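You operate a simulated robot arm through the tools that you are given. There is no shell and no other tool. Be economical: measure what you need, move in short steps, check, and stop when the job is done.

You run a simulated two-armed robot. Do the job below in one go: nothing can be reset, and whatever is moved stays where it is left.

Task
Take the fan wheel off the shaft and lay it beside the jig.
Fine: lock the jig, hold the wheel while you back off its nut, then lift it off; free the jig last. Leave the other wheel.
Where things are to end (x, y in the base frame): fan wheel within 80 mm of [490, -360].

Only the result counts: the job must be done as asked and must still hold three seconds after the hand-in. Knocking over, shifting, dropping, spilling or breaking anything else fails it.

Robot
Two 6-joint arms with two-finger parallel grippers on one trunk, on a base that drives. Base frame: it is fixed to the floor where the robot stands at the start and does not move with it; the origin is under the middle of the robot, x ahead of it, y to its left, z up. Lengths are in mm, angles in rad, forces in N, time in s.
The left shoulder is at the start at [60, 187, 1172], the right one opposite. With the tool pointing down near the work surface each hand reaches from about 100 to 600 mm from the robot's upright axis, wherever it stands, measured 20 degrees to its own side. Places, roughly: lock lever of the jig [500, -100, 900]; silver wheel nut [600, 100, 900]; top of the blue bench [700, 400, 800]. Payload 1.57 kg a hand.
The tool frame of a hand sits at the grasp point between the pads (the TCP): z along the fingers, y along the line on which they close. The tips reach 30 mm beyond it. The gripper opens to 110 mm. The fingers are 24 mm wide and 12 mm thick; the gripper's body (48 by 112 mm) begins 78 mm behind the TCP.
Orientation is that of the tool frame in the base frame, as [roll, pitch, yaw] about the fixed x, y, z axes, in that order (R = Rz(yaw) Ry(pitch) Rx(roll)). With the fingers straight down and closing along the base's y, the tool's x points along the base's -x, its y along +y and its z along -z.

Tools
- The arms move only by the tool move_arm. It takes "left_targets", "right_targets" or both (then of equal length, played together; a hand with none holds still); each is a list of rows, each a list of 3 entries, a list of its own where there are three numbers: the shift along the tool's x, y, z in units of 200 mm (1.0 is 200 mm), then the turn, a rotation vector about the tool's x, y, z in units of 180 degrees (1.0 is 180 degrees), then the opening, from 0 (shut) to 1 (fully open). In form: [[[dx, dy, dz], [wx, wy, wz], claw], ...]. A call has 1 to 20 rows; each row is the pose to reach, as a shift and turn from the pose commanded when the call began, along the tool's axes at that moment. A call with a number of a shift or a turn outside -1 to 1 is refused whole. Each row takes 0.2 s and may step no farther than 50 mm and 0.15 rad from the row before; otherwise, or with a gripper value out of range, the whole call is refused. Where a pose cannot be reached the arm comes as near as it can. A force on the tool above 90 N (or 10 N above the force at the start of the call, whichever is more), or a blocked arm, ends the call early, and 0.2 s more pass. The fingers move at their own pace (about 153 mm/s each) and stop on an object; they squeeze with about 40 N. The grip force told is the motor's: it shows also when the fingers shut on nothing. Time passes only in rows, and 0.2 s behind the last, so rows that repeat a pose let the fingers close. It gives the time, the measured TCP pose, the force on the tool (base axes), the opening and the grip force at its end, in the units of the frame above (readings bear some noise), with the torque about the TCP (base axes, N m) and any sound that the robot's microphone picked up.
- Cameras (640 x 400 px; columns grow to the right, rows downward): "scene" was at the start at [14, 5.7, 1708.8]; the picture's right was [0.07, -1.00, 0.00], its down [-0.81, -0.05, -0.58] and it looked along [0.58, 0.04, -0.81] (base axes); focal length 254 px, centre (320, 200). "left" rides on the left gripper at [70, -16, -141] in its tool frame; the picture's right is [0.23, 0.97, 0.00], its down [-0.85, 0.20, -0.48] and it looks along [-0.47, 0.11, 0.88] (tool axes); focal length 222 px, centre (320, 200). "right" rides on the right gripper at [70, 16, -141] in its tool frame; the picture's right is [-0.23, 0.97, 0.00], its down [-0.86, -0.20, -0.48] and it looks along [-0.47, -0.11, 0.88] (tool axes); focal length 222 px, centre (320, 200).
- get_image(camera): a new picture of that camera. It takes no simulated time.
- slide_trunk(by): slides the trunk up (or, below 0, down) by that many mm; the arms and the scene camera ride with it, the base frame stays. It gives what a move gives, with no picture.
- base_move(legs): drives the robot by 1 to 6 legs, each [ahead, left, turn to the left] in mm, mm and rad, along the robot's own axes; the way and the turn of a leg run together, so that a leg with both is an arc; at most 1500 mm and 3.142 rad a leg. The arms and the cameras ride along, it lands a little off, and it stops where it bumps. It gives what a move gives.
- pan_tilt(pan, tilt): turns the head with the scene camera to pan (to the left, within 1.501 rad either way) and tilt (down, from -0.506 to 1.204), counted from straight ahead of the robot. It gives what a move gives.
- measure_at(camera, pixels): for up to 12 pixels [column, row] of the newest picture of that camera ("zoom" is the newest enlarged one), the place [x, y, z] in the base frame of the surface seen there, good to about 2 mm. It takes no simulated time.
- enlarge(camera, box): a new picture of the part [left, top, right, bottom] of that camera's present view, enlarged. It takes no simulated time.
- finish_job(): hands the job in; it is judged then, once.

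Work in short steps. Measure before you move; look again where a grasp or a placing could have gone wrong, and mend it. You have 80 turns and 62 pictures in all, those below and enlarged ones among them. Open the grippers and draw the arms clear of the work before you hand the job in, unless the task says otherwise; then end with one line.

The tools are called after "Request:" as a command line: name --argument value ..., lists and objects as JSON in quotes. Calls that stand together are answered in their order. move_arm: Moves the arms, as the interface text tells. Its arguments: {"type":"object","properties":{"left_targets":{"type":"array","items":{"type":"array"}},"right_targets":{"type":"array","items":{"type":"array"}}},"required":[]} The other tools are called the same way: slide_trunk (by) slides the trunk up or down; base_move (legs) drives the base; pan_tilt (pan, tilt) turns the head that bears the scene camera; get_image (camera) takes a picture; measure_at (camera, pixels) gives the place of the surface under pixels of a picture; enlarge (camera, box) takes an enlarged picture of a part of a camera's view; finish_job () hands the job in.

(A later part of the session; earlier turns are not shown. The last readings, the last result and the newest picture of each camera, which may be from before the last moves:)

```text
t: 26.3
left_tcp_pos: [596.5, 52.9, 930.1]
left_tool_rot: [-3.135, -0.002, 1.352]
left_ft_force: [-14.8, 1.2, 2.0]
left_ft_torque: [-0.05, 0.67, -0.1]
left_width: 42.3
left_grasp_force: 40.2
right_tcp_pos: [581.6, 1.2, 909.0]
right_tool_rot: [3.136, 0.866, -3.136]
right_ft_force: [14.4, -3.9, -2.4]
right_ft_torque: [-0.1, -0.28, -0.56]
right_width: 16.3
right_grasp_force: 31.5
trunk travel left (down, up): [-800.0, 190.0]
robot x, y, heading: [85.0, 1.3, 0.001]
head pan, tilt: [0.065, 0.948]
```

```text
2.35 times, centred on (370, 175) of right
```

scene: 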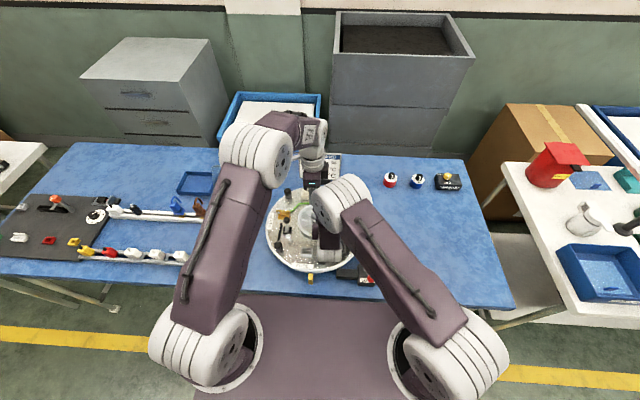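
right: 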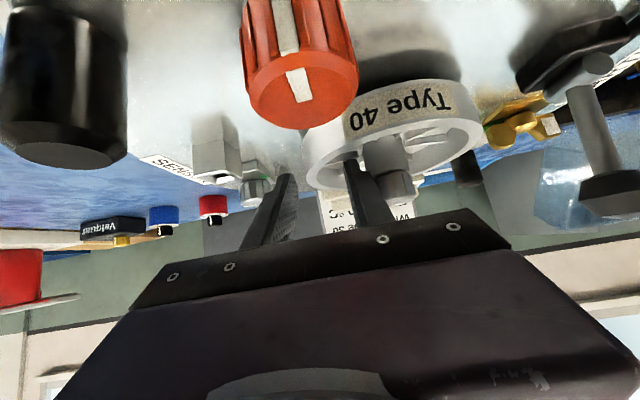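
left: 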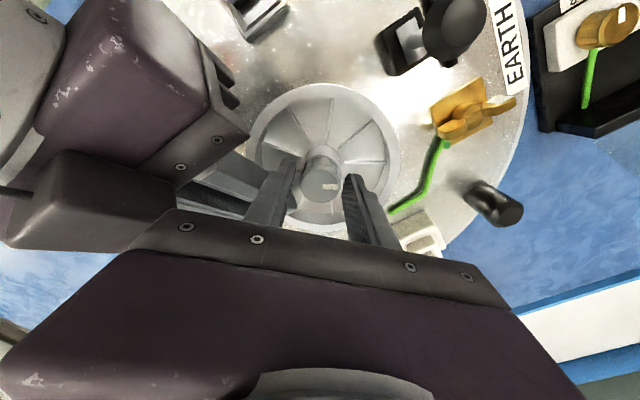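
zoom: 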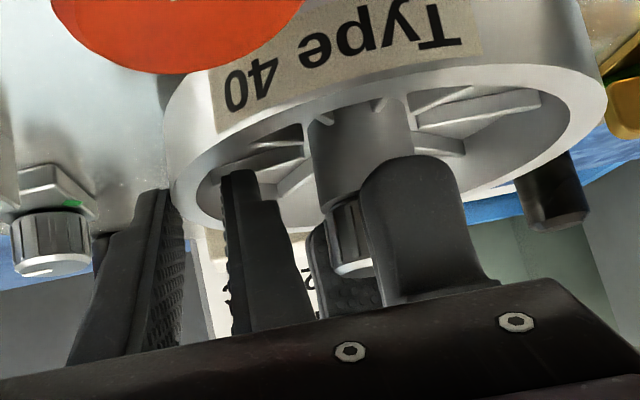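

The pads stand ~5 mm off the nut on both sides, so something lower (hub/collar) may be blocking the tips. I open, raise 11 mm and close again to test.

Request:
move_arm --left_targets '[[[0, 0, 0], [0, 0, 0], 0.45], [[0, 0, -0.03], [0, 0, 0], 0.45], [[0, 0, -0.055], [0, 0, 0], 0.45], [[0, 0, -0.055], [0, 0, 0], 0], [[0, 0, -0.055], [0, 0, 0], 0], [[0, 0, -0.055], [0, 0, 0], 0]]'

Request:
enlarge --camera "left" --box '[230, 80, 410, 260]'

```text
t: 27.7
left_tcp_pos: [596.2, 54.0, 942.5]
left_tool_rot: [-3.138, -0.002, 1.354]
left_ft_force: [-9.1, 0.8, 4.5]
left_ft_torque: [-0.08, 0.62, 0.02]
left_width: 29.0
left_grasp_force: 38.8
right_tcp_pos: [582.3, 1.6, 909.5]
right_tool_rot: [3.136, 0.867, -3.135]
right_ft_force: [10.9, -3.9, 0.1]
right_ft_torque: [-0.06, -0.26, -0.48]
right_width: 16.1
right_grasp_force: 31.3
trunk travel left (down, up): [-800.0, 190.0]
robot x, y, heading: [89.4, -1.1, -0.001]
head pan, tilt: [0.065, 0.948]
```

```text
2.22 times, centred on (320, 170) of left
```

zoom: 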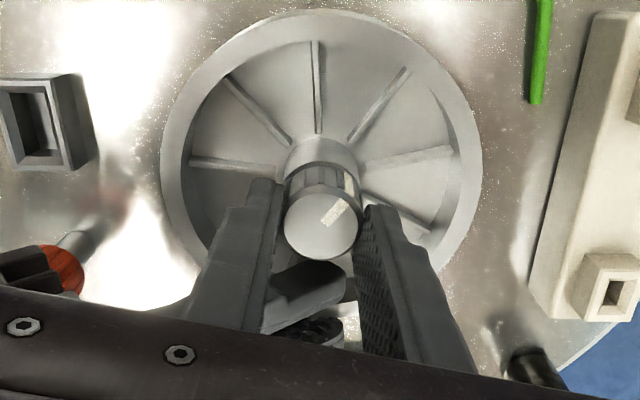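

Now it grips the nut itself (29 mm). I turn counter-clockwise 97°.

Request:
move_arm --left_targets '[[[0, 0, 0], [0, 0, -0.045], 0], [[0, 0, 0], [0, 0, -0.09], 0], [[0, 0, 0], [0, 0, -0.135], 0], [[0, 0, 0], [0, 0, -0.18], 0], [[0, 0, 0], [0, 0, -0.225], 0], [[0, 0, 0], [0, 0, -0.27], 0], [[0, 0, 0], [0, 0, -0.315], 0], [[0, 0, 0], [0, 0, -0.36], 0], [[0, 0, 0], [0, 0, -0.405], 0], [[0, 0, 0], [0, 0, -0.45], 0], [[0, 0, 0], [0, 0, -0.495], 0], [[0, 0, 0], [0, 0, -0.54], 0]]'

Request:
enlarge --camera "left" --box '[230, 80, 410, 260]'

```text
t: 30.3
left_tcp_pos: [598.2, 53.2, 941.3]
left_tool_rot: [3.139, 0.002, 3.052]
left_ft_force: [13.5, 14.9, 7.7]
left_ft_torque: [0.94, -1.05, -0.08]
left_width: 29.3
left_grasp_force: 38.9
right_tcp_pos: [582.1, 1.1, 907.8]
right_tool_rot: [3.137, 0.866, -3.135]
right_ft_force: [0.4, -15.6, 9.1]
right_ft_torque: [-0.23, 0.09, -0.25]
right_width: 16.2
right_grasp_force: 31.5
trunk travel left (down, up): [-800.0, 190.0]
robot x, y, heading: [89.1, -1.1, 0.002]
head pan, tilt: [0.065, 0.948]
```

```text
2.22 times, centred on (320, 170) of left
```

zoom: 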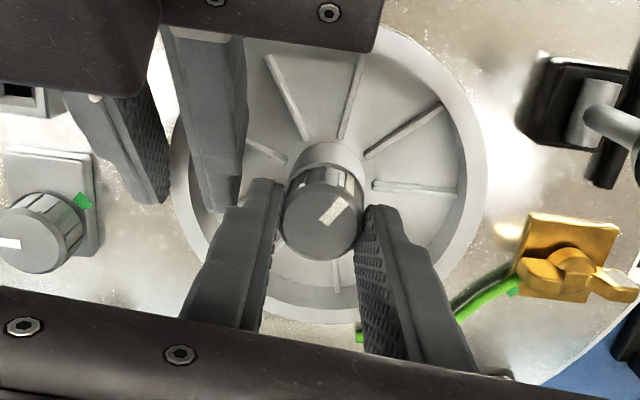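

The mark moves with the gripper: nut turned 97°, wheel held still, torque low. I go on 97° more, easing up ~2 mm.

Request:
move_arm --left_targets '[[[0, 0, 0], [0, 0, -0.045], 0], [[0, 0, -0.002], [0, 0, -0.09], 0], [[0, 0, -0.003], [0, 0, -0.135], 0], [[0, 0, -0.004], [0, 0, -0.18], 0], [[0, 0, -0.005], [0, 0, -0.225], 0], [[0, 0, -0.006], [0, 0, -0.27], 0], [[0, 0, -0.007], [0, 0, -0.315], 0], [[0, 0, -0.008], [0, 0, -0.36], 0], [[0, 0, -0.009], [0, 0, -0.405], 0], [[0, 0, -0.01], [0, 0, -0.45], 0], [[0, 0, -0.01], [0, 0, -0.495], 0], [[0, 0, -0.01], [0, 0, -0.54], 0]]'

Request:
enlarge --camera "left" --box '[230, 80, 410, 260]'

```text
t: 32.9
left_tcp_pos: [597.5, 52.6, 943.5]
left_tool_rot: [3.139, 0.001, -1.536]
left_ft_force: [-6.6, 2.3, -3.3]
left_ft_torque: [0.29, 0.44, -0.51]
left_width: 29.0
left_grasp_force: 38.8
right_tcp_pos: [583.7, 0.7, 909.4]
right_tool_rot: [3.133, 0.868, -3.136]
right_ft_force: [14.2, -9.9, 10.1]
right_ft_torque: [-0.14, -0.48, -0.4]
right_width: 16.2
right_grasp_force: 31.2
trunk travel left (down, up): [-800.0, 190.0]
robot x, y, heading: [91.5, 0.3, 0.002]
head pan, tilt: [0.065, 0.948]
```

```text
2.22 times, centred on (320, 170) of left
```

zoom: 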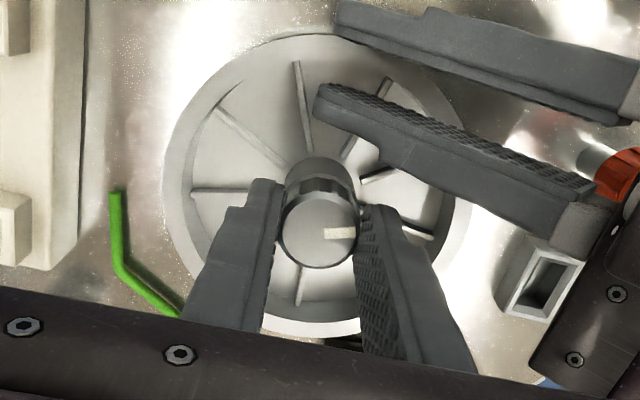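

The mark slipped in the grip by ~45°, so the nut turned ~150° in all and resists now; I test a gentle lift of 12 mm.

Request:
move_arm --left_targets '[[[0, 0, -0.02], [0, 0, 0], 0], [[0, 0, -0.04], [0, 0, 0], 0], [[0, 0, -0.06], [0, 0, 0], 0]]'

Request:
enlarge --camera "left" --box '[230, 80, 410, 260]'

```text
t: 33.7
left_tcp_pos: [597.1, 48.9, 955.2]
left_tool_rot: [3.138, 0.002, -1.538]
left_ft_force: [-6.3, -11.1, -28.1]
left_ft_torque: [-0.03, 0.03, -0.02]
left_width: 29.1
left_grasp_force: 38.6
right_tcp_pos: [584.7, 1.3, 910.2]
right_tool_rot: [3.13, 0.869, -3.136]
right_ft_force: [9.0, -4.6, 22.9]
right_ft_torque: [0.07, -0.17, -0.46]
right_width: 15.9
right_grasp_force: 31.3
trunk travel left (down, up): [-800.0, 190.0]
robot x, y, heading: [90.8, -2.2, -0.001]
head pan, tilt: [0.065, 0.948]
```

```text
2.22 times, centred on (320, 170) of left
```

zoom: 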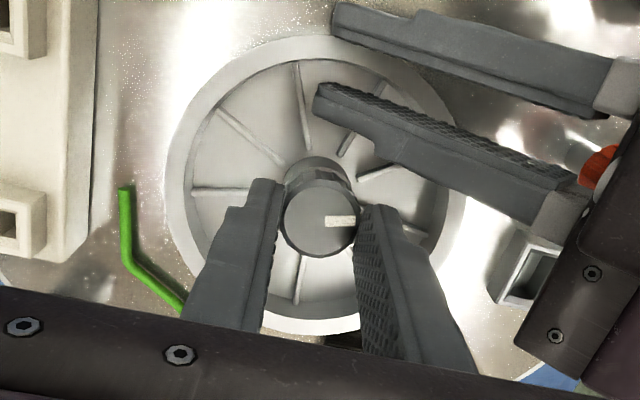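

Measuring the nut's top to see if it rose with the hand.

Request:
measure_at --camera "zoom" --pixels '[[310, 235], [300, 215], [335, 240], [340, 221], [300, 60], [190, 180], [320, 165]]'

Request:
enlarge --camera "right" --box '[240, 90, 500, 260]'

```text
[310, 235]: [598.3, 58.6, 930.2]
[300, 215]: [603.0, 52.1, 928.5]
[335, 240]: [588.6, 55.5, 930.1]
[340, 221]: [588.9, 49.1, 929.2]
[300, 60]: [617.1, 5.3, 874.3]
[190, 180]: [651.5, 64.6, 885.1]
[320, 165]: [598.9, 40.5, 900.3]
```

```text
2.35 times, centred on (370, 175) of right
```

zoom: 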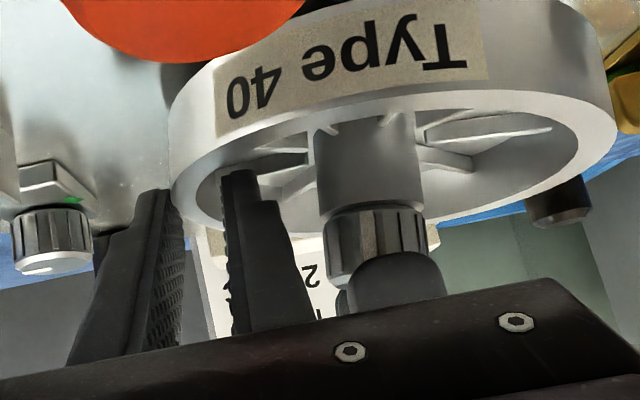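

The nut has risen ~5.5 mm (top now 930) but still is on its thread; the fingers slid up. I open, turn back 162° clockwise for another stroke.

Request:
move_arm --left_targets '[[[0, 0, 0], [0, 0, 0], 0.38], [[0, 0, 0], [0, 0, 0.0475], 0.38], [[0, 0, 0], [0, 0, 0.095], 0.38], [[0, 0, 0], [0, 0, 0.1425], 0.38], [[0, 0, 0], [0, 0, 0.19], 0.38], [[0, 0, 0], [0, 0, 0.2375], 0.38], [[0, 0, 0], [0, 0, 0.285], 0.38], [[0, 0, 0], [0, 0, 0.3325], 0.38], [[0, 0, 0], [0, 0, 0.38], 0.38], [[0, 0, 0], [0, 0, 0.4275], 0.38], [[0, 0, 0], [0, 0, 0.475], 0.38], [[0, 0, 0], [0, 0, 0.5225], 0.38], [[0, 0, 0], [0, 0, 0.57], 0.38], [[0, 0, 0], [0, 0, 0.6175], 0.38], [[0, 0, 0], [0, 0, 0.665], 0.38], [[0, 0, 0], [0, 0, 0.7125], 0.38], [[0, 0, 0], [0, 0, 0.76], 0.38], [[0, 0, 0], [0, 0, 0.8075], 0.38], [[0, 0, 0], [0, 0, 0.855], 0.38], [[0, 0, 0], [0, 0, 0.9], 0.38]]'

Request:
enlarge --camera "left" --box '[230, 80, 410, 260]'

```text
t: 37.9
left_tcp_pos: [597.3, 52.3, 955.2]
left_tool_rot: [-3.141, -0.002, 1.915]
left_ft_force: [-0.1, 0.1, 0.1]
left_ft_torque: [-0.03, -0.01, 0.03]
left_width: 41.8
left_grasp_force: 0.1
right_tcp_pos: [581.4, 1.3, 909.6]
right_tool_rot: [3.133, 0.865, -3.135]
right_ft_force: [4.3, -5.9, 0.6]
right_ft_torque: [-0.19, -0.11, -0.3]
right_width: 16.0
right_grasp_force: 31.4
trunk travel left (down, up): [-800.0, 190.0]
robot x, y, heading: [87.1, 0.8, -0.001]
head pan, tilt: [0.065, 0.948]
```

```text
2.22 times, centred on (320, 170) of left
```

zoom: 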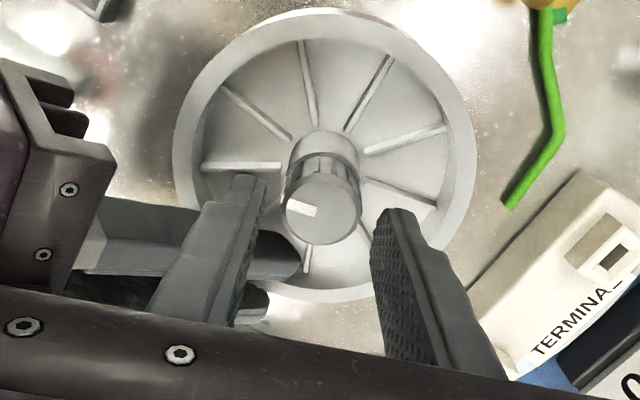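

Measuring the nut before gripping again.

Request:
measure_at --camera "zoom" --pixels '[[322, 208], [290, 208], [355, 208], [322, 180], [322, 238], [320, 143], [320, 172]]'

```text
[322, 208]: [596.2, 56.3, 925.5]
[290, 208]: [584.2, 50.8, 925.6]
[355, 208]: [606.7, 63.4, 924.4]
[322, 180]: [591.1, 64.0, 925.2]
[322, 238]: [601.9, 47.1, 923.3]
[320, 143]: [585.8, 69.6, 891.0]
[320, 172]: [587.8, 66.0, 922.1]
```

Nut top back at 925 (the lift only flexed things); more turns are needed. I lower to z≈942, centre on (596,56) and grip.

Request:
move_arm --left_targets '[[[0.014, 0, 0.035], [0, 0, 0], 0.38], [[0.014, 0, 0.067], [0, 0, 0], 0.38], [[0.014, 0, 0.067], [0, 0, 0], 0], [[0.014, 0, 0.067], [0, 0, 0], 0], [[0.014, 0, 0.067], [0, 0, 0], 0]]'

Request:
move_arm --left_targets '[[[0, 0, 0], [0, 0, -0.0475], 0], [[0, 0, 0], [0, 0, -0.095], 0], [[0, 0, 0], [0, 0, -0.1425], 0], [[0, 0, 0], [0, 0, -0.19], 0], [[0, 0, 0], [0, 0, -0.2375], 0], [[0, 0, 0], [0, 0, -0.285], 0], [[0, 0, 0], [0, 0, -0.3325], 0], [[0, 0, 0], [0, 0, -0.38], 0], [[0, 0, 0], [0, 0, -0.4275], 0], [[0, 0, 0], [0, 0, -0.475], 0], [[0, 0, 0], [0, 0, -0.5225], 0], [[0, 0, 0], [0, 0, -0.57], 0], [[0, 0, 0], [0, 0, -0.6175], 0], [[0, 0, 0], [0, 0, -0.665], 0], [[0, 0, 0], [0, 0, -0.7125], 0], [[0, 0, 0], [0, 0, -0.76], 0], [[0, 0, 0], [0, 0, -0.8075], 0], [[0, 0, 0], [0, 0, -0.855], 0], [[0, 0, 0], [0, 0, -0.9], 0]]'

Request:
enlarge --camera "left" --box '[230, 80, 410, 260]'

```text
t: 39.1
left_tcp_pos: [596.3, 55.0, 942.6]
left_tool_rot: [3.141, -0.002, 1.918]
left_ft_force: [0.3, 1.9, -0.5]
left_ft_torque: [0.2, -0.31, -0.02]
left_width: 28.6
left_grasp_force: 39.2
right_tcp_pos: [582.1, 0.9, 909.7]
right_tool_rot: [3.135, 0.867, -3.135]
right_ft_force: [5.8, -7.8, 5.5]
right_ft_torque: [-0.12, 0.09, -0.35]
right_width: 15.9
right_grasp_force: 31.5
trunk travel left (down, up): [-800.0, 190.0]
robot x, y, heading: [89.5, 1.7, 0.005]
head pan, tilt: [0.065, 0.948]
```

```text
t: 43.1
left_tcp_pos: [597.3, 55.7, 942.2]
left_tool_rot: [3.141, 0.002, -1.537]
left_ft_force: [1.4, -1.9, 4.0]
left_ft_torque: [0.28, 0.22, -0.55]
left_width: 28.9
left_grasp_force: 38.4
right_tcp_pos: [582.5, -0.4, 909.0]
right_tool_rot: [3.137, 0.868, -3.136]
right_ft_force: [15.0, -4.3, 15.0]
right_ft_torque: [-0.09, -0.75, -0.42]
right_width: 16.0
right_grasp_force: 31.1
trunk travel left (down, up): [-800.0, 190.0]
robot x, y, heading: [85.8, 0.6, 0.0]
head pan, tilt: [0.065, 0.948]
```

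```text
2.22 times, centred on (320, 170) of left
```

zoom: 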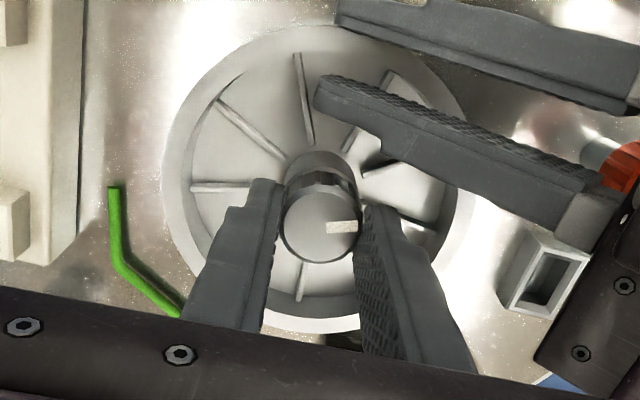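

The mark stops at the same absolute angle as before (nut slips in the grip now): the nut is at its end, fully backed off. The earlier lift also showed wheel and nut rising together freely. I open the left hand, raise it and draw it away to the left.

Request:
move_arm --left_targets '[[[0, 0, 0], [0, 0, 0], 0.38], [[0, 0, -0.2], [0, 0, 0], 0.38], [[0, 0, -0.44], [0, 0, 0], 0.5], [[0, 0, -0.68], [0, 0, 0], 0.5], [[-0.15, 0, -0.85], [0, 0, 0], 0.5], [[-0.35, 0, -0.95], [0, 0, 0], 0.5], [[-0.59, 0, -0.95], [0, 0, 0], 0.5], [[-0.83, 0, -0.95], [0, 0, 0], 0.5], [[-1.0, 0, -0.95], [0, 0, 0], 0.5]]'

Request:
move_arm --right_targets '[[[-0.01, 0, -0.013], [0, 0, 0], 0], [[-0.02, 0, -0.026], [0, 0, 0], 0], [[-0.03, 0, -0.04], [0, 0, 0], 0], [[-0.03, 0, -0.04], [0, 0, 0], 0]]'

Request:
get_image --camera "left"

Request:
enlarge --camera "right" --box '[200, 60, 500, 260]'

```text
t: 45.1
left_tcp_pos: [590.1, 257.3, 1133.1]
left_tool_rot: [3.141, 0.002, -1.539]
left_ft_force: [0.1, 0.2, -0.7]
left_ft_torque: [0.03, -0.01, 0.05]
left_width: 54.9
left_grasp_force: 0.0
right_tcp_pos: [582.6, 1.1, 908.3]
right_tool_rot: [3.137, 0.866, -3.132]
right_ft_force: [3.2, -6.4, -0.1]
right_ft_torque: [-0.24, -0.13, -0.27]
right_width: 16.0
right_grasp_force: 32.1
trunk travel left (down, up): [-800.0, 190.0]
robot x, y, heading: [88.7, -0.6, 0.001]
head pan, tilt: [0.065, 0.948]
```

```text
t: 46.1
left_tcp_pos: [590.6, 257.2, 1130.5]
left_tool_rot: [3.139, 0.002, -1.537]
left_ft_force: [-0.4, 0.5, 0.6]
left_ft_torque: [-0.01, 0.0, 0.0]
left_width: 55.0
left_grasp_force: 0.0
right_tcp_pos: [580.4, 3.3, 917.8]
right_tool_rot: [3.138, 0.865, -3.133]
right_ft_force: [7.2, 0.0, -4.8]
right_ft_torque: [-0.22, -0.23, -0.34]
right_width: 15.4
right_grasp_force: 31.6
trunk travel left (down, up): [-800.0, 190.0]
robot x, y, heading: [87.8, 1.1, 0.003]
head pan, tilt: [0.065, 0.948]
```

```text
19 pictures are left
```

left: 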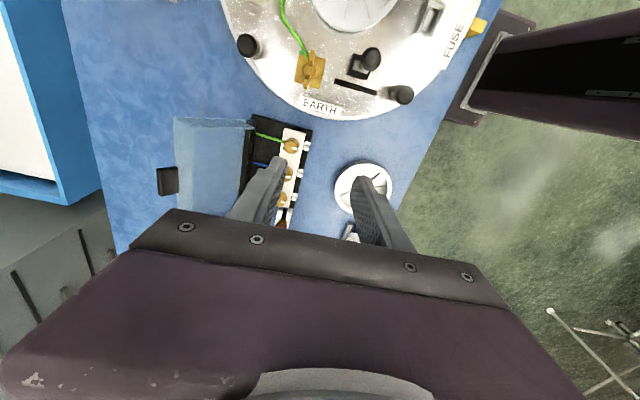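

```text
2.00 times, centred on (350, 160) of right
```

zoom: 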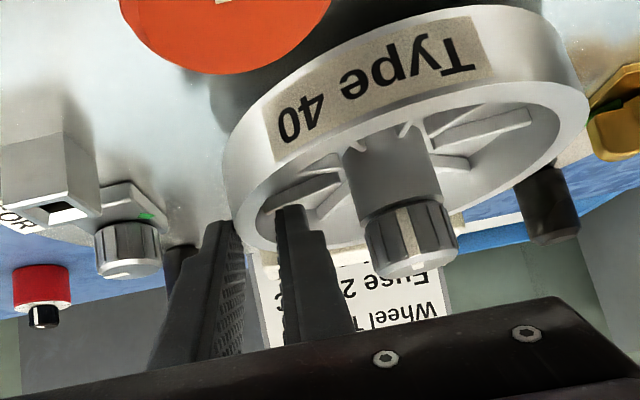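

Wheel is free: it rose ~10 mm with only ~5 N. To carry it level I set it back down, release the rim, and will regrip at the nut from above with the right hand.

Request:
move_arm --right_targets '[[[0.015, 0, 0.02], [0, 0, 0], 0], [[0.03, 0, 0.04], [0, 0, 0], 0], [[0.03, 0, 0.04], [0, 0, 0], 0.1], [[0.03, 0, 0.04], [0, 0, 0], 0.22], [[0.03, 0, 0.04], [0, 0, 0], 0.36], [[0.03, 0, -0.06], [0, 0, 0], 0.36], [[0.03, 0, -0.2], [0, 0, 0], 0.36], [[0.0, 0, -0.36], [0, 0, 0], 0.36], [[-0.1, 0, -0.52], [0, 0, 0], 0.36], [[-0.3, 0, -0.6], [0, 0, 0], 0.36]]'

Request:
enlarge --camera "scene" --box '[260, 160, 400, 290]'

```text
t: 48.3
left_tcp_pos: [589.3, 256.1, 1133.9]
left_tool_rot: [3.141, 0.001, -1.538]
left_ft_force: [0.1, 0.0, -0.6]
left_ft_torque: [0.02, 0.0, -0.01]
left_width: 55.1
left_grasp_force: 0.1
right_tcp_pos: [525.7, -0.2, 1042.6]
right_tool_rot: [3.135, 0.866, -3.133]
right_ft_force: [0.5, -0.6, -0.1]
right_ft_torque: [-0.04, 0.02, -0.03]
right_width: 39.8
right_grasp_force: 0.1
trunk travel left (down, up): [-800.0, 190.0]
robot x, y, heading: [89.0, -0.7, 0.001]
head pan, tilt: [0.065, 0.948]
```

```text
3.08 times, centred on (330, 225) of scene
```

zoom: 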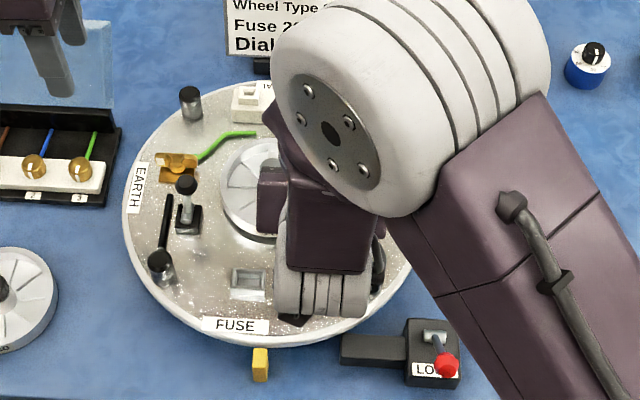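

Tilt the right hand to vertical while moving above the nut (597,56,1040).

Request:
move_arm --right_targets '[[[-0.03, 0.04, 0.03], [0, 0.04, 0], 0.38], [[-0.07, 0.08, 0.07], [0, 0.08, 0], 0.38], [[-0.1, 0.12, 0.11], [0, 0.12, 0], 0.38], [[-0.13, 0.16, 0.15], [0, 0.16, 0], 0.38], [[-0.17, 0.2, 0.19], [0, 0.2, 0], 0.38], [[-0.2, 0.24, 0.23], [0, 0.24, 0], 0.38], [[-0.23, 0.28, 0.27], [0, 0.2757, 0], 0.38], [[-0.23, 0.28, 0.27], [0, 0.2757, 0], 0.38]]'

Request:
get_image --camera "right"

```text
t: 50.1
left_tcp_pos: [590.6, 257.7, 1132.7]
left_tool_rot: [3.141, 0.0, -1.538]
left_ft_force: [0.5, -0.8, -0.1]
left_ft_torque: [0.02, 0.03, 0.0]
left_width: 54.7
left_grasp_force: 0.0
right_tcp_pos: [552.4, 33.3, 1014.7]
right_tool_rot: [-3.034, 0.156, -3.121]
right_ft_force: [-0.3, 1.0, 0.2]
right_ft_torque: [0.02, 0.02, 0.01]
right_width: 41.6
right_grasp_force: 0.1
right hand out of reach, approached as far as the arm can: row 3, 4, 5, 6, 7, 8
trunk travel left (down, up): [-800.0, 190.0]
robot x, y, heading: [87.5, -2.7, 0.001]
head pan, tilt: [0.065, 0.948]
```

```text
16 pictures are left
```

right: 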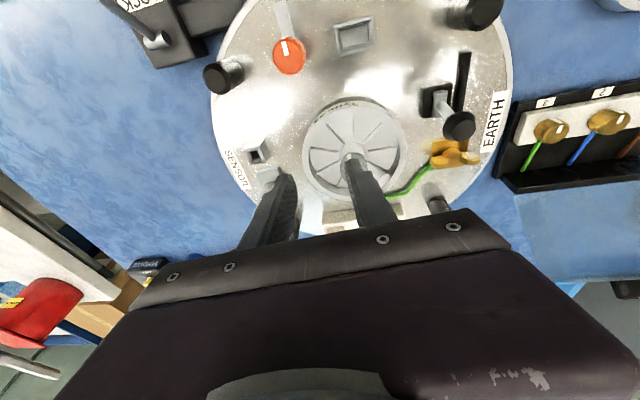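

The nut is out of vertical reach for the right arm from here; I shift the base 25 mm ahead and 60 mm left (tips at z≈985 clear all parts).

Request:
base_move --legs '[[25, 60, 0]]'

```text
t: 51.1
left_tcp_pos: [611.8, 312.0, 1135.4]
left_tool_rot: [-3.14, 0.006, -1.538]
left_ft_force: [0.0, -0.1, 0.0]
left_ft_torque: [0.02, -0.04, 0.0]
left_width: 55.1
left_grasp_force: 0.1
right_tcp_pos: [575.5, 89.3, 1016.1]
right_tool_rot: [-3.038, 0.158, -3.123]
right_ft_force: [0.7, -0.2, 0.4]
right_ft_torque: [0.05, 0.01, 0.03]
right_width: 41.8
right_grasp_force: 0.1
trunk travel left (down, up): [-800.0, 190.0]
robot x, y, heading: [115.8, 58.6, -0.001]
head pan, tilt: [0.065, 0.948]
```

Now straighten the right hand and centre it above the nut.

Request:
move_arm --right_targets '[[[-0.03, -0.06, 0.02], [-0.011, 0.017, 0], 0.38], [[-0.07, -0.12, 0.04], [-0.022, 0.034, 0], 0.38], [[-0.1, -0.162, 0.063], [-0.032, 0.05, 0], 0.38], [[-0.1, -0.162, 0.063], [-0.032, 0.05, 0], 0.38]]'

Request:
enlarge --camera "right" --box '[220, 60, 460, 260]'

```text
t: 52.1
left_tcp_pos: [614.2, 315.7, 1133.1]
left_tool_rot: [-3.141, 0.002, -1.537]
left_ft_force: [-0.8, 0.5, -0.1]
left_ft_torque: [0.01, -0.01, 0.03]
left_width: 55.2
left_grasp_force: 0.2
right_tcp_pos: [573.5, 82.1, 1009.4]
right_tool_rot: [-3.04, 0.151, -3.122]
right_ft_force: [0.1, 0.2, 0.0]
right_ft_torque: [0.0, 0.03, 0.01]
right_width: 42.0
right_grasp_force: 0.1
right hand out of reach, approached as far as the arm can: row 1, 2, 3, 4
trunk travel left (down, up): [-800.0, 190.0]
robot x, y, heading: [110.2, 58.1, -0.002]
head pan, tilt: [0.065, 0.948]
```

```text
2.00 times, centred on (340, 160) of right
```

zoom: 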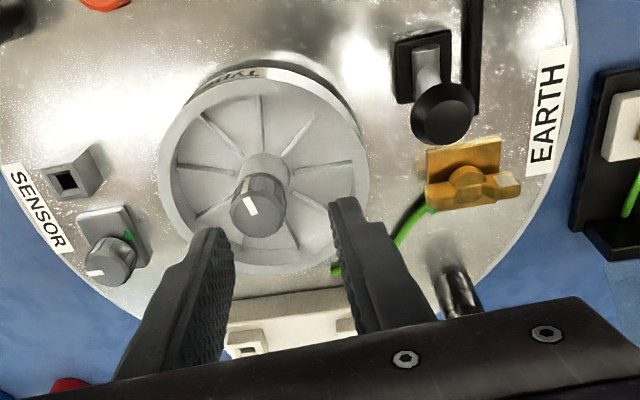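

The arm seems stuck in an awkward wrist configuration. I pull back to open space right/back/up and straighten there.

Request:
move_arm --right_targets '[[[0.04, -0.1, -0.15], [0, 0, 0], 0.38], [[0.12, -0.25, -0.25], [0, 0, 0], 0.38], [[0.2, -0.42, -0.32], [0, 0.01, 0], 0.38], [[0.28, -0.6, -0.32], [-0.01, 0.02, 0], 0.38], [[0.36, -0.77, -0.32], [-0.02, 0.03, 0], 0.38], [[0.39, -0.93, -0.32], [-0.03, 0.045, 0], 0.38], [[0.39, -0.93, -0.32], [-0.032, 0.05, 0], 0.38], [[0.39, -0.93, -0.32], [-0.032, 0.05, 0], 0.38]]'

```text
t: 53.9
left_tcp_pos: [613.9, 316.3, 1132.0]
left_tool_rot: [3.142, 0.002, -1.537]
left_ft_force: [0.1, -0.2, -0.7]
left_ft_torque: [-0.01, -0.03, -0.02]
left_width: 55.1
left_grasp_force: 0.0
right_tcp_pos: [465.8, -86.9, 1043.6]
right_tool_rot: [-3.063, 0.063, -3.128]
right_ft_force: [-0.3, -0.4, -0.5]
right_ft_torque: [0.0, 0.0, -0.03]
right_width: 41.9
right_grasp_force: 0.1
right hand out of reach, approached as far as the arm can: row 4, 5, 6, 7, 8
trunk travel left (down, up): [-800.0, 190.0]
robot x, y, heading: [113.3, 56.5, 0.004]
head pan, tilt: [0.065, 0.948]
```

Still off-vertical; I go outward to a pose like the starting one (≈(590,-225,1100)) and straighten.

Request:
move_arm --right_targets '[[[-0.1, -0.12, -0.06], [0, 0, 0], 0.38], [[-0.21, -0.24, -0.12], [0, 0, 0], 0.38], [[-0.32, -0.36, -0.18], [-0.005, 0.005, 0], 0.38], [[-0.43, -0.48, -0.24], [-0.01, 0.01, 0], 0.38], [[-0.53, -0.6, -0.28], [-0.02, 0.015, 0], 0.38], [[-0.62, -0.69, -0.3], [-0.025, 0.02, 0], 0.38], [[-0.62, -0.69, -0.3], [-0.025, 0.02, 0], 0.38]]'

Request:
get_image --camera "scene"

```text
t: 55.5
left_tcp_pos: [615.2, 314.3, 1133.0]
left_tool_rot: [3.141, 0.001, -1.538]
left_ft_force: [-0.4, -0.4, 0.0]
left_ft_torque: [0.0, 0.02, -0.01]
left_width: 55.2
left_grasp_force: 0.0
right_tcp_pos: [544.4, -199.9, 1070.3]
right_tool_rot: [-2.982, 0.041, -3.126]
right_ft_force: [-0.5, 0.3, -0.3]
right_ft_torque: [0.01, -0.01, 0.02]
right_width: 41.8
right_grasp_force: 0.0
right hand out of reach, approached as far as the arm can: row 1, 2, 3, 4, 5, 6, 7
trunk travel left (down, up): [-800.0, 190.0]
robot x, y, heading: [113.8, 59.1, -0.001]
head pan, tilt: [0.065, 0.948]
```

```text
14 pictures are left
```

scene: 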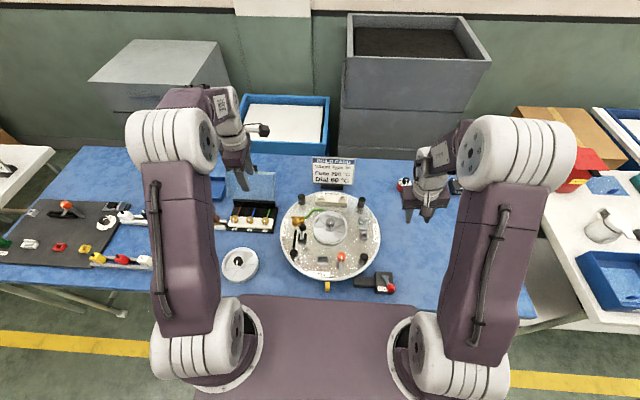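

I raise it to the starting-like height and straighten there.

Request:
move_arm --right_targets '[[[-0.04, -0.04, -0.17], [0, 0, 0], 0.38], [[-0.09, -0.1, -0.34], [0, 0, 0], 0.38], [[-0.15, -0.17, -0.5], [0, 0, 0], 0.38], [[-0.22, -0.24, -0.685], [0, 0, 0], 0.38], [[-0.22, -0.24, -0.685], [-0.025, 0.006, 0], 0.38], [[-0.22, -0.24, -0.685], [-0.051, 0.013, 0], 0.38], [[-0.22, -0.24, -0.685], [-0.051, 0.013, 0], 0.38]]'

```text
t: 57.1
left_tcp_pos: [614.5, 316.2, 1133.2]
left_tool_rot: [3.141, 0.0, -1.537]
left_ft_force: [0.1, -0.3, 0.3]
left_ft_torque: [0.0, 0.0, 0.01]
left_width: 55.0
left_grasp_force: 0.0
right_tcp_pos: [562.8, -190.6, 1176.3]
right_tool_rot: [-2.909, 0.051, -3.129]
right_ft_force: [0.1, -0.3, 0.5]
right_ft_torque: [0.0, -0.01, -0.01]
right_width: 42.0
right_grasp_force: 0.0
right hand out of reach, approached as far as the arm can: row 1, 2, 3, 4, 5, 6, 7
trunk travel left (down, up): [-800.0, 190.0]
robot x, y, heading: [116.8, 56.0, -0.0]
head pan, tilt: [0.065, 0.948]
```

The wrist is apparently on a joint limit in a flipped branch. I test yawing the hand 45° one way to see whether it gets free.

Request:
move_arm --right_targets '[[[0, 0, 0], [-0.01, 0, 0.04], 0.38], [[0, 0, 0], [-0.02, 0, 0.08], 0.38], [[0, 0, 0], [-0.03, 0, 0.12], 0.38], [[0, 0, 0], [-0.04, 0, 0.16], 0.38], [[0, 0, 0], [-0.05, 0, 0.2], 0.38], [[0, 0, 0], [-0.06, 0, 0.24], 0.38]]'

```text
t: 58.5
left_tcp_pos: [614.7, 316.9, 1133.1]
left_tool_rot: [3.141, 0.002, -1.539]
left_ft_force: [0.5, 0.6, -0.1]
left_ft_torque: [-0.02, 0.02, -0.01]
left_width: 55.1
left_grasp_force: 0.1
right_tcp_pos: [541.6, -173.4, 1136.4]
right_tool_rot: [-3.12, 0.229, 2.399]
right_ft_force: [-0.3, 0.2, 0.0]
right_ft_torque: [0.03, -0.03, -0.02]
right_width: 41.8
right_grasp_force: 0.1
right hand out of reach, approached as far as the arm can: row 1, 2, 3, 4, 5, 6
trunk travel left (down, up): [-800.0, 190.0]
robot x, y, heading: [110.4, 57.6, -0.0]
head pan, tilt: [0.065, 0.948]
```

Not freed. I yaw the other way (back and 45° beyond).

Request:
move_arm --right_targets '[[[0, 0, 0], [0, 0, -0.045], 0.38], [[0, 0, 0], [0, 0, -0.09], 0.38], [[0, 0, 0], [0, 0, -0.135], 0.38], [[0, 0, 0], [0, 0, -0.18], 0.38], [[0, 0, 0], [0, 0, -0.225], 0.38], [[0, 0, 0], [0, 0, -0.27], 0.38], [[0, 0, 0], [0, 0, -0.315], 0.38], [[0, 0, 0], [0, 0, -0.36], 0.38], [[0, 0, 0], [0, 0, -0.405], 0.38], [[0, 0, 0], [0, 0, -0.45], 0.38], [[0, 0, 0], [0, 0, -0.49], 0.38]]'

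```text
t: 60.9
left_tcp_pos: [615.5, 314.6, 1132.5]
left_tool_rot: [3.141, 0.003, -1.537]
left_ft_force: [-0.1, 0.2, -0.8]
left_ft_torque: [-0.03, 0.0, -0.01]
left_width: 55.3
left_grasp_force: 0.0
right_tcp_pos: [487.2, -147.4, 1056.6]
right_tool_rot: [-2.873, -0.005, -2.35]
right_ft_force: [0.3, 0.7, 0.4]
right_ft_torque: [0.03, 0.0, -0.01]
right_width: 41.7
right_grasp_force: 0.1
right hand out of reach, approached as far as the arm can: row 6, 7, 8, 9, 10, 11
trunk travel left (down, up): [-800.0, 190.0]
robot x, y, heading: [112.0, 61.3, 0.002]
head pan, tilt: [0.065, 0.948]
```

The tool only keeps leaning outward: a wrist-flexion limit that eases when the hand is lower relative to the shoulder. I raise the trunk 150 mm, then lower the hand and straighten.

Request:
slide_trunk --by 150

Request:
move_arm --right_targets '[[[0, 0.05, 0.19], [0, 0, 0], 0.38], [[0, 0.1, 0.38], [0, 0, 0], 0.38], [[0, 0.15, 0.57], [0, 0, 0], 0.38], [[0, 0.2, 0.74], [0, 0, 0], 0.38], [[0, 0.22, 0.8], [-0.03, 0, 0], 0.38], [[0, 0.22, 0.8], [-0.06, 0, 0], 0.38], [[0, 0.22, 0.8], [-0.084, 0, 0], 0.38], [[0, 0.22, 0.8], [-0.084, 0, 0], 0.38]]'

```text
t: 62.6
left_tcp_pos: [612.5, 315.9, 1282.3]
left_tool_rot: [3.141, 0.001, -1.537]
left_ft_force: [0.1, 0.4, -0.2]
left_ft_torque: [0.02, -0.05, 0.02]
left_width: 55.0
left_grasp_force: 0.1
right_tcp_pos: [489.1, -146.4, 1206.4]
right_tool_rot: [-2.872, -0.006, -2.351]
right_ft_force: [-1.8, -0.4, 0.1]
right_ft_torque: [-0.02, -0.01, 0.0]
right_width: 41.7
right_grasp_force: 0.0
trunk travel left (down, up): [-950.0, 40.0]
robot x, y, heading: [111.8, 56.2, 0.001]
head pan, tilt: [0.065, 0.948]
```

```text
t: 64.4
left_tcp_pos: [614.1, 316.8, 1283.3]
left_tool_rot: [-3.14, -0.001, -1.538]
left_ft_force: [-0.6, 0.7, -0.7]
left_ft_torque: [-0.01, 0.0, 0.01]
left_width: 54.8
left_grasp_force: 0.1
right_tcp_pos: [478.5, -148.1, 1038.6]
right_tool_rot: [-3.109, -0.015, -2.353]
right_ft_force: [0.7, -0.4, 1.7]
right_ft_torque: [0.02, -0.02, 0.0]
right_width: 41.9
right_grasp_force: 0.0
right hand out of reach, approached as far as the arm can: row 7, 8
trunk travel left (down, up): [-950.0, 40.0]
robot x, y, heading: [114.7, 59.0, 0.002]
head pan, tilt: [0.065, 0.948]
```

Nearly vertical now. I move toward the nut at z≈1000.

Request:
move_arm --right_targets '[[[-0.18, 0.047, 0.04], [0, 0, 0], 0.38], [[-0.36, 0.094, 0.08], [0, 0, 0], 0.38], [[-0.54, 0.141, 0.12], [0, 0, 0], 0.38], [[-0.72, 0.188, 0.16], [0, 0, 0], 0.38], [[-0.88, 0.235, 0.19], [0, 0, 0], 0.38], [[-0.88, 0.235, 0.19], [0, 0, 0], 0.38]]'

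Request:
enlarge --camera "right" --box '[200, 40, 440, 240]'

```text
t: 65.8
left_tcp_pos: [614.5, 315.1, 1282.7]
left_tool_rot: [3.141, 0.002, -1.54]
left_ft_force: [0.3, 0.0, -0.2]
left_ft_torque: [0.02, 0.02, 0.02]
left_width: 55.1
left_grasp_force: 0.1
right_tcp_pos: [568.0, 8.0, 999.9]
right_tool_rot: [-3.136, -0.004, -2.352]
right_ft_force: [0.4, -0.6, 0.0]
right_ft_torque: [0.0, 0.01, -0.03]
right_width: 41.9
right_grasp_force: 0.1
right hand out of reach, approached as far as the arm can: row 1, 2, 3
trunk travel left (down, up): [-950.0, 40.0]
robot x, y, heading: [113.9, 60.4, 0.001]
head pan, tilt: [0.065, 0.948]
```

```text
2.00 times, centred on (320, 140) of right
```

zoom: 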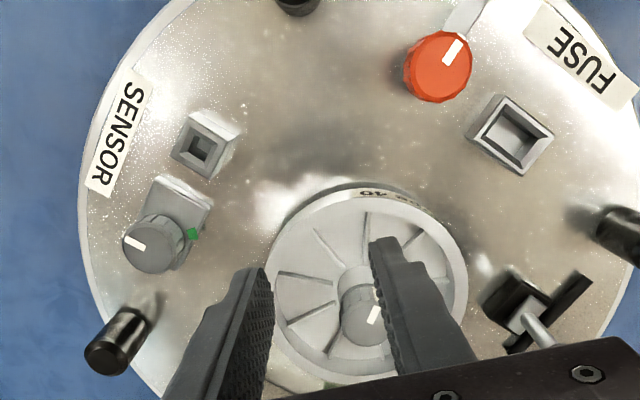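

Vertical and in reach. Measure the nut.

Request:
measure_at --camera "zoom" --pixels '[[358, 318], [345, 318], [355, 300], [358, 338], [300, 215], [330, 378]]'

```text
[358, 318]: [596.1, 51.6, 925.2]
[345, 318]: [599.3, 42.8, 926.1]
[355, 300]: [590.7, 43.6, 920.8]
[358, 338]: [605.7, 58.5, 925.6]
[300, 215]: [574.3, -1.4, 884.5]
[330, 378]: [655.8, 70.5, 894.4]
```

Centre over (596.5,55), descend to z≈942, close.

Request:
move_arm --right_targets '[[[-0.13, 0.03, 0], [0, 0, 0], 0.38], [[-0.267, 0.065, 0], [0, 0, 0], 0.38], [[-0.267, 0.065, 0.15], [0, 0, 0], 0.38], [[-0.267, 0.065, 0.29], [0, 0, 0], 0.38], [[-0.267, 0.065, 0.29], [0, 0, 0], 0.38]]'

Request:
enlarge --camera "right" --box '[230, 80, 410, 260]'

```text
t: 67.0
left_tcp_pos: [613.9, 316.0, 1282.5]
left_tool_rot: [3.14, -0.001, -1.538]
left_ft_force: [0.1, -0.4, 0.0]
left_ft_torque: [-0.02, 0.0, -0.01]
left_width: 54.9
left_grasp_force: 0.1
right_tcp_pos: [598.3, 55.2, 940.2]
right_tool_rot: [-3.137, -0.007, -2.351]
right_ft_force: [-0.2, 0.2, -0.3]
right_ft_torque: [-0.02, 0.0, 0.03]
right_width: 41.5
right_grasp_force: 0.0
trunk travel left (down, up): [-950.0, 40.0]
robot x, y, heading: [115.8, 57.4, 0.005]
head pan, tilt: [0.065, 0.948]
```

```text
2.22 times, centred on (320, 170) of right
```

zoom: 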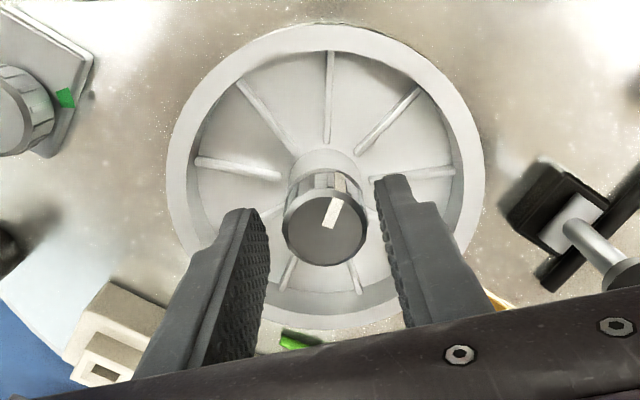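

Centred. Close on the nut and lift 60 mm straight up.

Request:
move_arm --right_targets '[[[0, 0, 0], [0, 0, 0], 0], [[0, 0, 0], [0, 0, 0], 0], [[0, 0, 0], [0, 0, 0], 0], [[0, 0, -0.05], [0, 0, 0], 0], [[0, 0, -0.1], [0, 0, 0], 0], [[0, 0, -0.15], [0, 0, 0], 0], [[0, 0, -0.2], [0, 0, 0], 0], [[0, 0, -0.3], [0, 0, 0], 0]]'

Request:
enlarge --camera "right" --box '[200, 60, 440, 260]'

```text
t: 68.8
left_tcp_pos: [613.9, 316.1, 1283.0]
left_tool_rot: [3.141, 0.002, -1.538]
left_ft_force: [0.5, -0.1, -0.1]
left_ft_torque: [0.01, -0.03, 0.0]
left_width: 55.1
left_grasp_force: 0.1
right_tcp_pos: [598.1, 57.0, 1002.5]
right_tool_rot: [-3.137, -0.005, -2.351]
right_ft_force: [1.1, -0.1, -0.9]
right_ft_torque: [0.01, 0.0, -0.01]
right_width: 28.6
right_grasp_force: 38.1
trunk travel left (down, up): [-950.0, 40.0]
robot x, y, heading: [114.8, 55.7, 0.001]
head pan, tilt: [0.065, 0.948]
```

```text
2.00 times, centred on (320, 160) of right
```

zoom: 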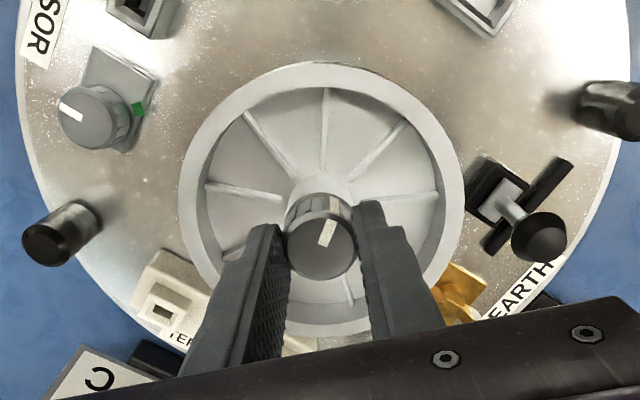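

Width 28.6 held; check by measuring whether the wheel rim rose.

Request:
measure_at --camera "zoom" --pixels '[[190, 190], [320, 72], [455, 180], [320, 250], [320, 185], [150, 180]]'

```text
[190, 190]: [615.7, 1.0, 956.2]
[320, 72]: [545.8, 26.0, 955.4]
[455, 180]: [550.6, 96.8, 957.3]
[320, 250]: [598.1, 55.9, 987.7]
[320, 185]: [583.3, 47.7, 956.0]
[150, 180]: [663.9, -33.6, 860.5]
```

Wheel and nut rose together to rim z≈956. I raise 50 mm more and carry halfway toward (490,-360).

Request:
move_arm --right_targets '[[[0, 0, -0.13], [0, 0, 0], 0], [[0, 0, -0.25], [0, 0, 0], 0], [[0.1, -0.06, -0.25], [0, 0, 0], 0], [[0.27, -0.16, -0.25], [0, 0, 0], 0], [[0.44, -0.26, -0.25], [0, 0, 0], 0], [[0.61, -0.36, -0.25], [0, 0, 0], 0], [[0.78, -0.46, -0.25], [0, 0, 0], 0], [[0.93, -0.543, -0.25], [0, 0, 0], 0], [[0.93, -0.543, -0.25], [0, 0, 0], 0]]'

```text
t: 70.8
left_tcp_pos: [615.0, 316.2, 1281.4]
left_tool_rot: [3.141, 0.001, -1.537]
left_ft_force: [0.0, -0.6, 0.6]
left_ft_torque: [-0.02, -0.03, -0.03]
left_width: 55.1
left_grasp_force: 0.0
right_tcp_pos: [544.2, -151.8, 1052.7]
right_tool_rot: [-3.134, -0.005, -2.349]
right_ft_force: [0.5, -0.8, -2.3]
right_ft_torque: [-0.05, -0.01, 0.02]
right_width: 28.9
right_grasp_force: 38.3
trunk travel left (down, up): [-950.0, 40.0]
robot x, y, heading: [113.7, 59.0, 0.002]
head pan, tilt: [0.065, 0.948]
```

Second half of the carry, then descend to TCP z≈912.

Request:
move_arm --right_targets '[[[0.17, -0.1, 0], [0, 0, 0], 0], [[0.34, -0.2, 0], [0, 0, 0], 0], [[0.51, -0.3, 0], [0, 0, 0], 0], [[0.68, -0.4, 0], [0, 0, 0], 0], [[0.83, -0.48, 0.08], [0, 0, 0], 0], [[0.93, -0.54, 0.2], [0, 0, 0], 0], [[0.93, -0.54, 0.4], [0, 0, 0], 0], [[0.93, -0.54, 0.58], [0, 0, 0], 0], [[0.93, -0.54, 0.7], [0, 0, 0], 0], [[0.93, -0.54, 0.7], [0, 0, 0], 0]]'

Request:
get_image --camera "right"

```text
t: 73.0
left_tcp_pos: [613.9, 316.6, 1283.6]
left_tool_rot: [-3.141, 0.001, -1.539]
left_ft_force: [0.0, -0.3, -0.6]
left_ft_torque: [0.01, 0.02, -0.02]
left_width: 54.9
left_grasp_force: 0.1
right_tcp_pos: [489.6, -361.1, 913.7]
right_tool_rot: [-3.135, -0.003, -2.351]
right_ft_force: [1.2, 0.3, -1.9]
right_ft_torque: [-0.03, -0.01, 0.01]
right_width: 28.8
right_grasp_force: 38.3
trunk travel left (down, up): [-950.0, 40.0]
robot x, y, heading: [111.3, 60.2, 0.008]
head pan, tilt: [0.065, 0.948]
```

```text
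10 pictures are left
```

right: 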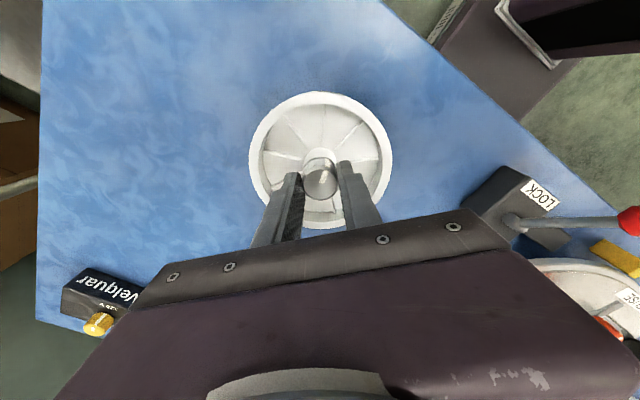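

Over the target and clear table. I lower to ~886 and then in 2 mm steps.

Request:
move_arm --right_targets '[[[0, 0, 0.07], [0, 0, 0], 0], [[0, 0, 0.13], [0, 0, 0], 0], [[0, 0, 0.14], [0, 0, 0], 0], [[0, 0, 0.15], [0, 0, 0], 0], [[0, 0, 0.16], [0, 0, 0], 0]]'

```text
t: 74.2
left_tcp_pos: [614.5, 315.6, 1282.7]
left_tool_rot: [-3.141, 0.0, -1.538]
left_ft_force: [0.3, -0.4, -0.1]
left_ft_torque: [0.01, 0.04, -0.02]
left_width: 55.1
left_grasp_force: 0.1
right_tcp_pos: [489.9, -362.0, 882.3]
right_tool_rot: [-3.135, -0.003, -2.352]
right_ft_force: [0.3, -0.4, -1.4]
right_ft_torque: [0.01, -0.01, 0.0]
right_width: 28.6
right_grasp_force: 39.0
trunk travel left (down, up): [-950.0, 40.0]
robot x, y, heading: [112.4, 59.4, 0.003]
head pan, tilt: [0.065, 0.948]
```

No contact yet (−1.4 N); continue in 2 mm steps.

Request:
move_arm --right_targets '[[[0, 0, 0.01], [0, 0, 0], 0], [[0, 0, 0.02], [0, 0, 0], 0], [[0, 0, 0.03], [0, 0, 0], 0]]'

Request:
enlarge --camera "right" --box '[220, 60, 440, 260]'

```text
t: 75.0
left_tcp_pos: [613.5, 315.0, 1282.9]
left_tool_rot: [-3.142, 0.002, -1.538]
left_ft_force: [0.0, 0.3, -0.2]
left_ft_torque: [0.01, 0.02, 0.0]
left_width: 55.2
left_grasp_force: 0.0
right_tcp_pos: [490.5, -361.3, 876.5]
right_tool_rot: [-3.137, -0.005, -2.348]
right_ft_force: [-0.2, -0.4, -2.4]
right_ft_torque: [0.0, 0.03, 0.04]
right_width: 28.5
right_grasp_force: 38.1
trunk travel left (down, up): [-950.0, 40.0]
robot x, y, heading: [112.2, 59.0, 0.001]
head pan, tilt: [0.065, 0.948]
```

```text
2.00 times, centred on (330, 160) of right
```

zoom: 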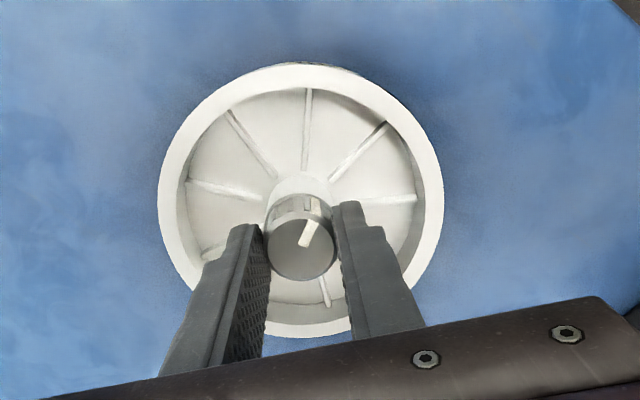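

Still airborne; six more mm in small steps.

Request:
move_arm --right_targets '[[[0, 0, 0.01], [0, 0, 0], 0], [[0, 0, 0.02], [0, 0, 0], 0], [[0, 0, 0.03], [0, 0, 0], 0]]'

```text
t: 75.8
left_tcp_pos: [612.4, 316.8, 1283.6]
left_tool_rot: [-3.138, 0.001, -1.537]
left_ft_force: [0.0, -0.3, 1.0]
left_ft_torque: [0.0, -0.01, -0.04]
left_width: 54.6
left_grasp_force: 0.0
right_tcp_pos: [490.6, -361.5, 873.2]
right_tool_rot: [-3.13, -0.004, -2.351]
right_ft_force: [-0.5, -2.4, 20.0]
right_ft_torque: [0.03, 0.4, 0.02]
right_width: 28.7
right_grasp_force: 38.1
trunk travel left (down, up): [-950.0, 40.0]
robot x, y, heading: [111.7, 61.2, -0.001]
head pan, tilt: [0.065, 0.948]
```

Contact (20 N). I ease 3 mm, open, and raise straight up 140 mm.

Request:
move_arm --right_targets '[[[0, 0, -0.013], [0, 0, 0], 0], [[0, 0, -0.013], [0, 0, 0], 0.25], [[0, 0, -0.013], [0, 0, 0], 0.4], [[0, 0, -0.013], [0, 0, 0], 0.4], [[0, 0, -0.1], [0, 0, 0], 0.4], [[0, 0, -0.3], [0, 0, 0], 0.4], [[0, 0, -0.5], [0, 0, 0], 0.4], [[0, 0, -0.7], [0, 0, 0], 0.2]]'

Request:
get_image --camera "right"

```text
t: 77.6
left_tcp_pos: [613.2, 316.2, 1283.1]
left_tool_rot: [-3.141, -0.001, -1.537]
left_ft_force: [-0.1, 0.3, 1.0]
left_ft_torque: [0.01, 0.0, -0.01]
left_width: 54.9
left_grasp_force: 0.1
right_tcp_pos: [490.2, -360.5, 1011.7]
right_tool_rot: [-3.136, -0.005, -2.352]
right_ft_force: [0.3, 0.2, 0.1]
right_ft_torque: [0.0, -0.02, 0.0]
right_width: 21.9
right_grasp_force: 0.0
trunk travel left (down, up): [-950.0, 40.0]
robot x, y, heading: [111.6, 57.4, 0.001]
head pan, tilt: [0.065, 0.948]
```

```text
8 pictures are left
```

right: 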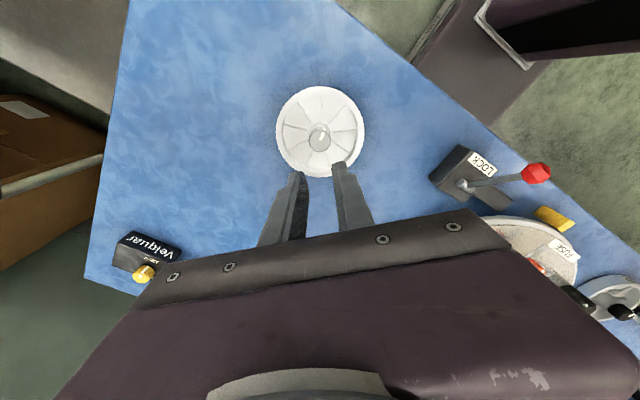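

The wheel lies flat at (490,-361). Now free the jig: measure the lever knob.

Request:
measure_at --camera "right" --pixels '[[537, 172], [528, 174], [500, 180], [466, 185], [320, 137]]'

```text
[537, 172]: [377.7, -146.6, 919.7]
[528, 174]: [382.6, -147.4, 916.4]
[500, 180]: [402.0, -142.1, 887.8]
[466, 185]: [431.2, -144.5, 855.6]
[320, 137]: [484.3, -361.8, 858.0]
```

Knob at ≈(383,-140,917). Turn the right hand back to yaw π, closed, and move toward a spot in front of (−x side of) the lever.

Request:
move_arm --right_targets '[[[-0.03, 0.16, 0], [0, 0, 0.042], 0], [[-0.06, 0.32, 0], [0, 0, 0.084], 0], [[-0.09, 0.48, 0], [0, 0, 0.126], 0], [[-0.12, 0.64, 0], [0, 0, 0.168], 0], [[-0.15, 0.8, 0], [0, 0, 0.21], 0], [[-0.176, 0.95, 0], [0, 0, 0.251], 0], [[-0.176, 0.95, 0], [0, 0, 0.251], 0]]'

```text
t: 79.2
left_tcp_pos: [613.1, 314.6, 1283.3]
left_tool_rot: [-3.14, 0.003, -1.538]
left_ft_force: [-1.3, 0.1, 0.1]
left_ft_torque: [0.01, -0.01, -0.02]
left_width: 54.8
left_grasp_force: 0.0
right_tcp_pos: [381.0, -201.7, 1010.2]
right_tool_rot: [-3.134, 0.0, -3.141]
right_ft_force: [0.1, 0.5, -0.2]
right_ft_torque: [-0.02, -0.01, 0.01]
right_width: 0.2
right_grasp_force: 21.0
right hand out of reach, approached as far as the arm can: row 3
trunk travel left (down, up): [-950.0, 40.0]
robot x, y, heading: [113.8, 57.6, 0.001]
head pan, tilt: [0.065, 0.948]
```

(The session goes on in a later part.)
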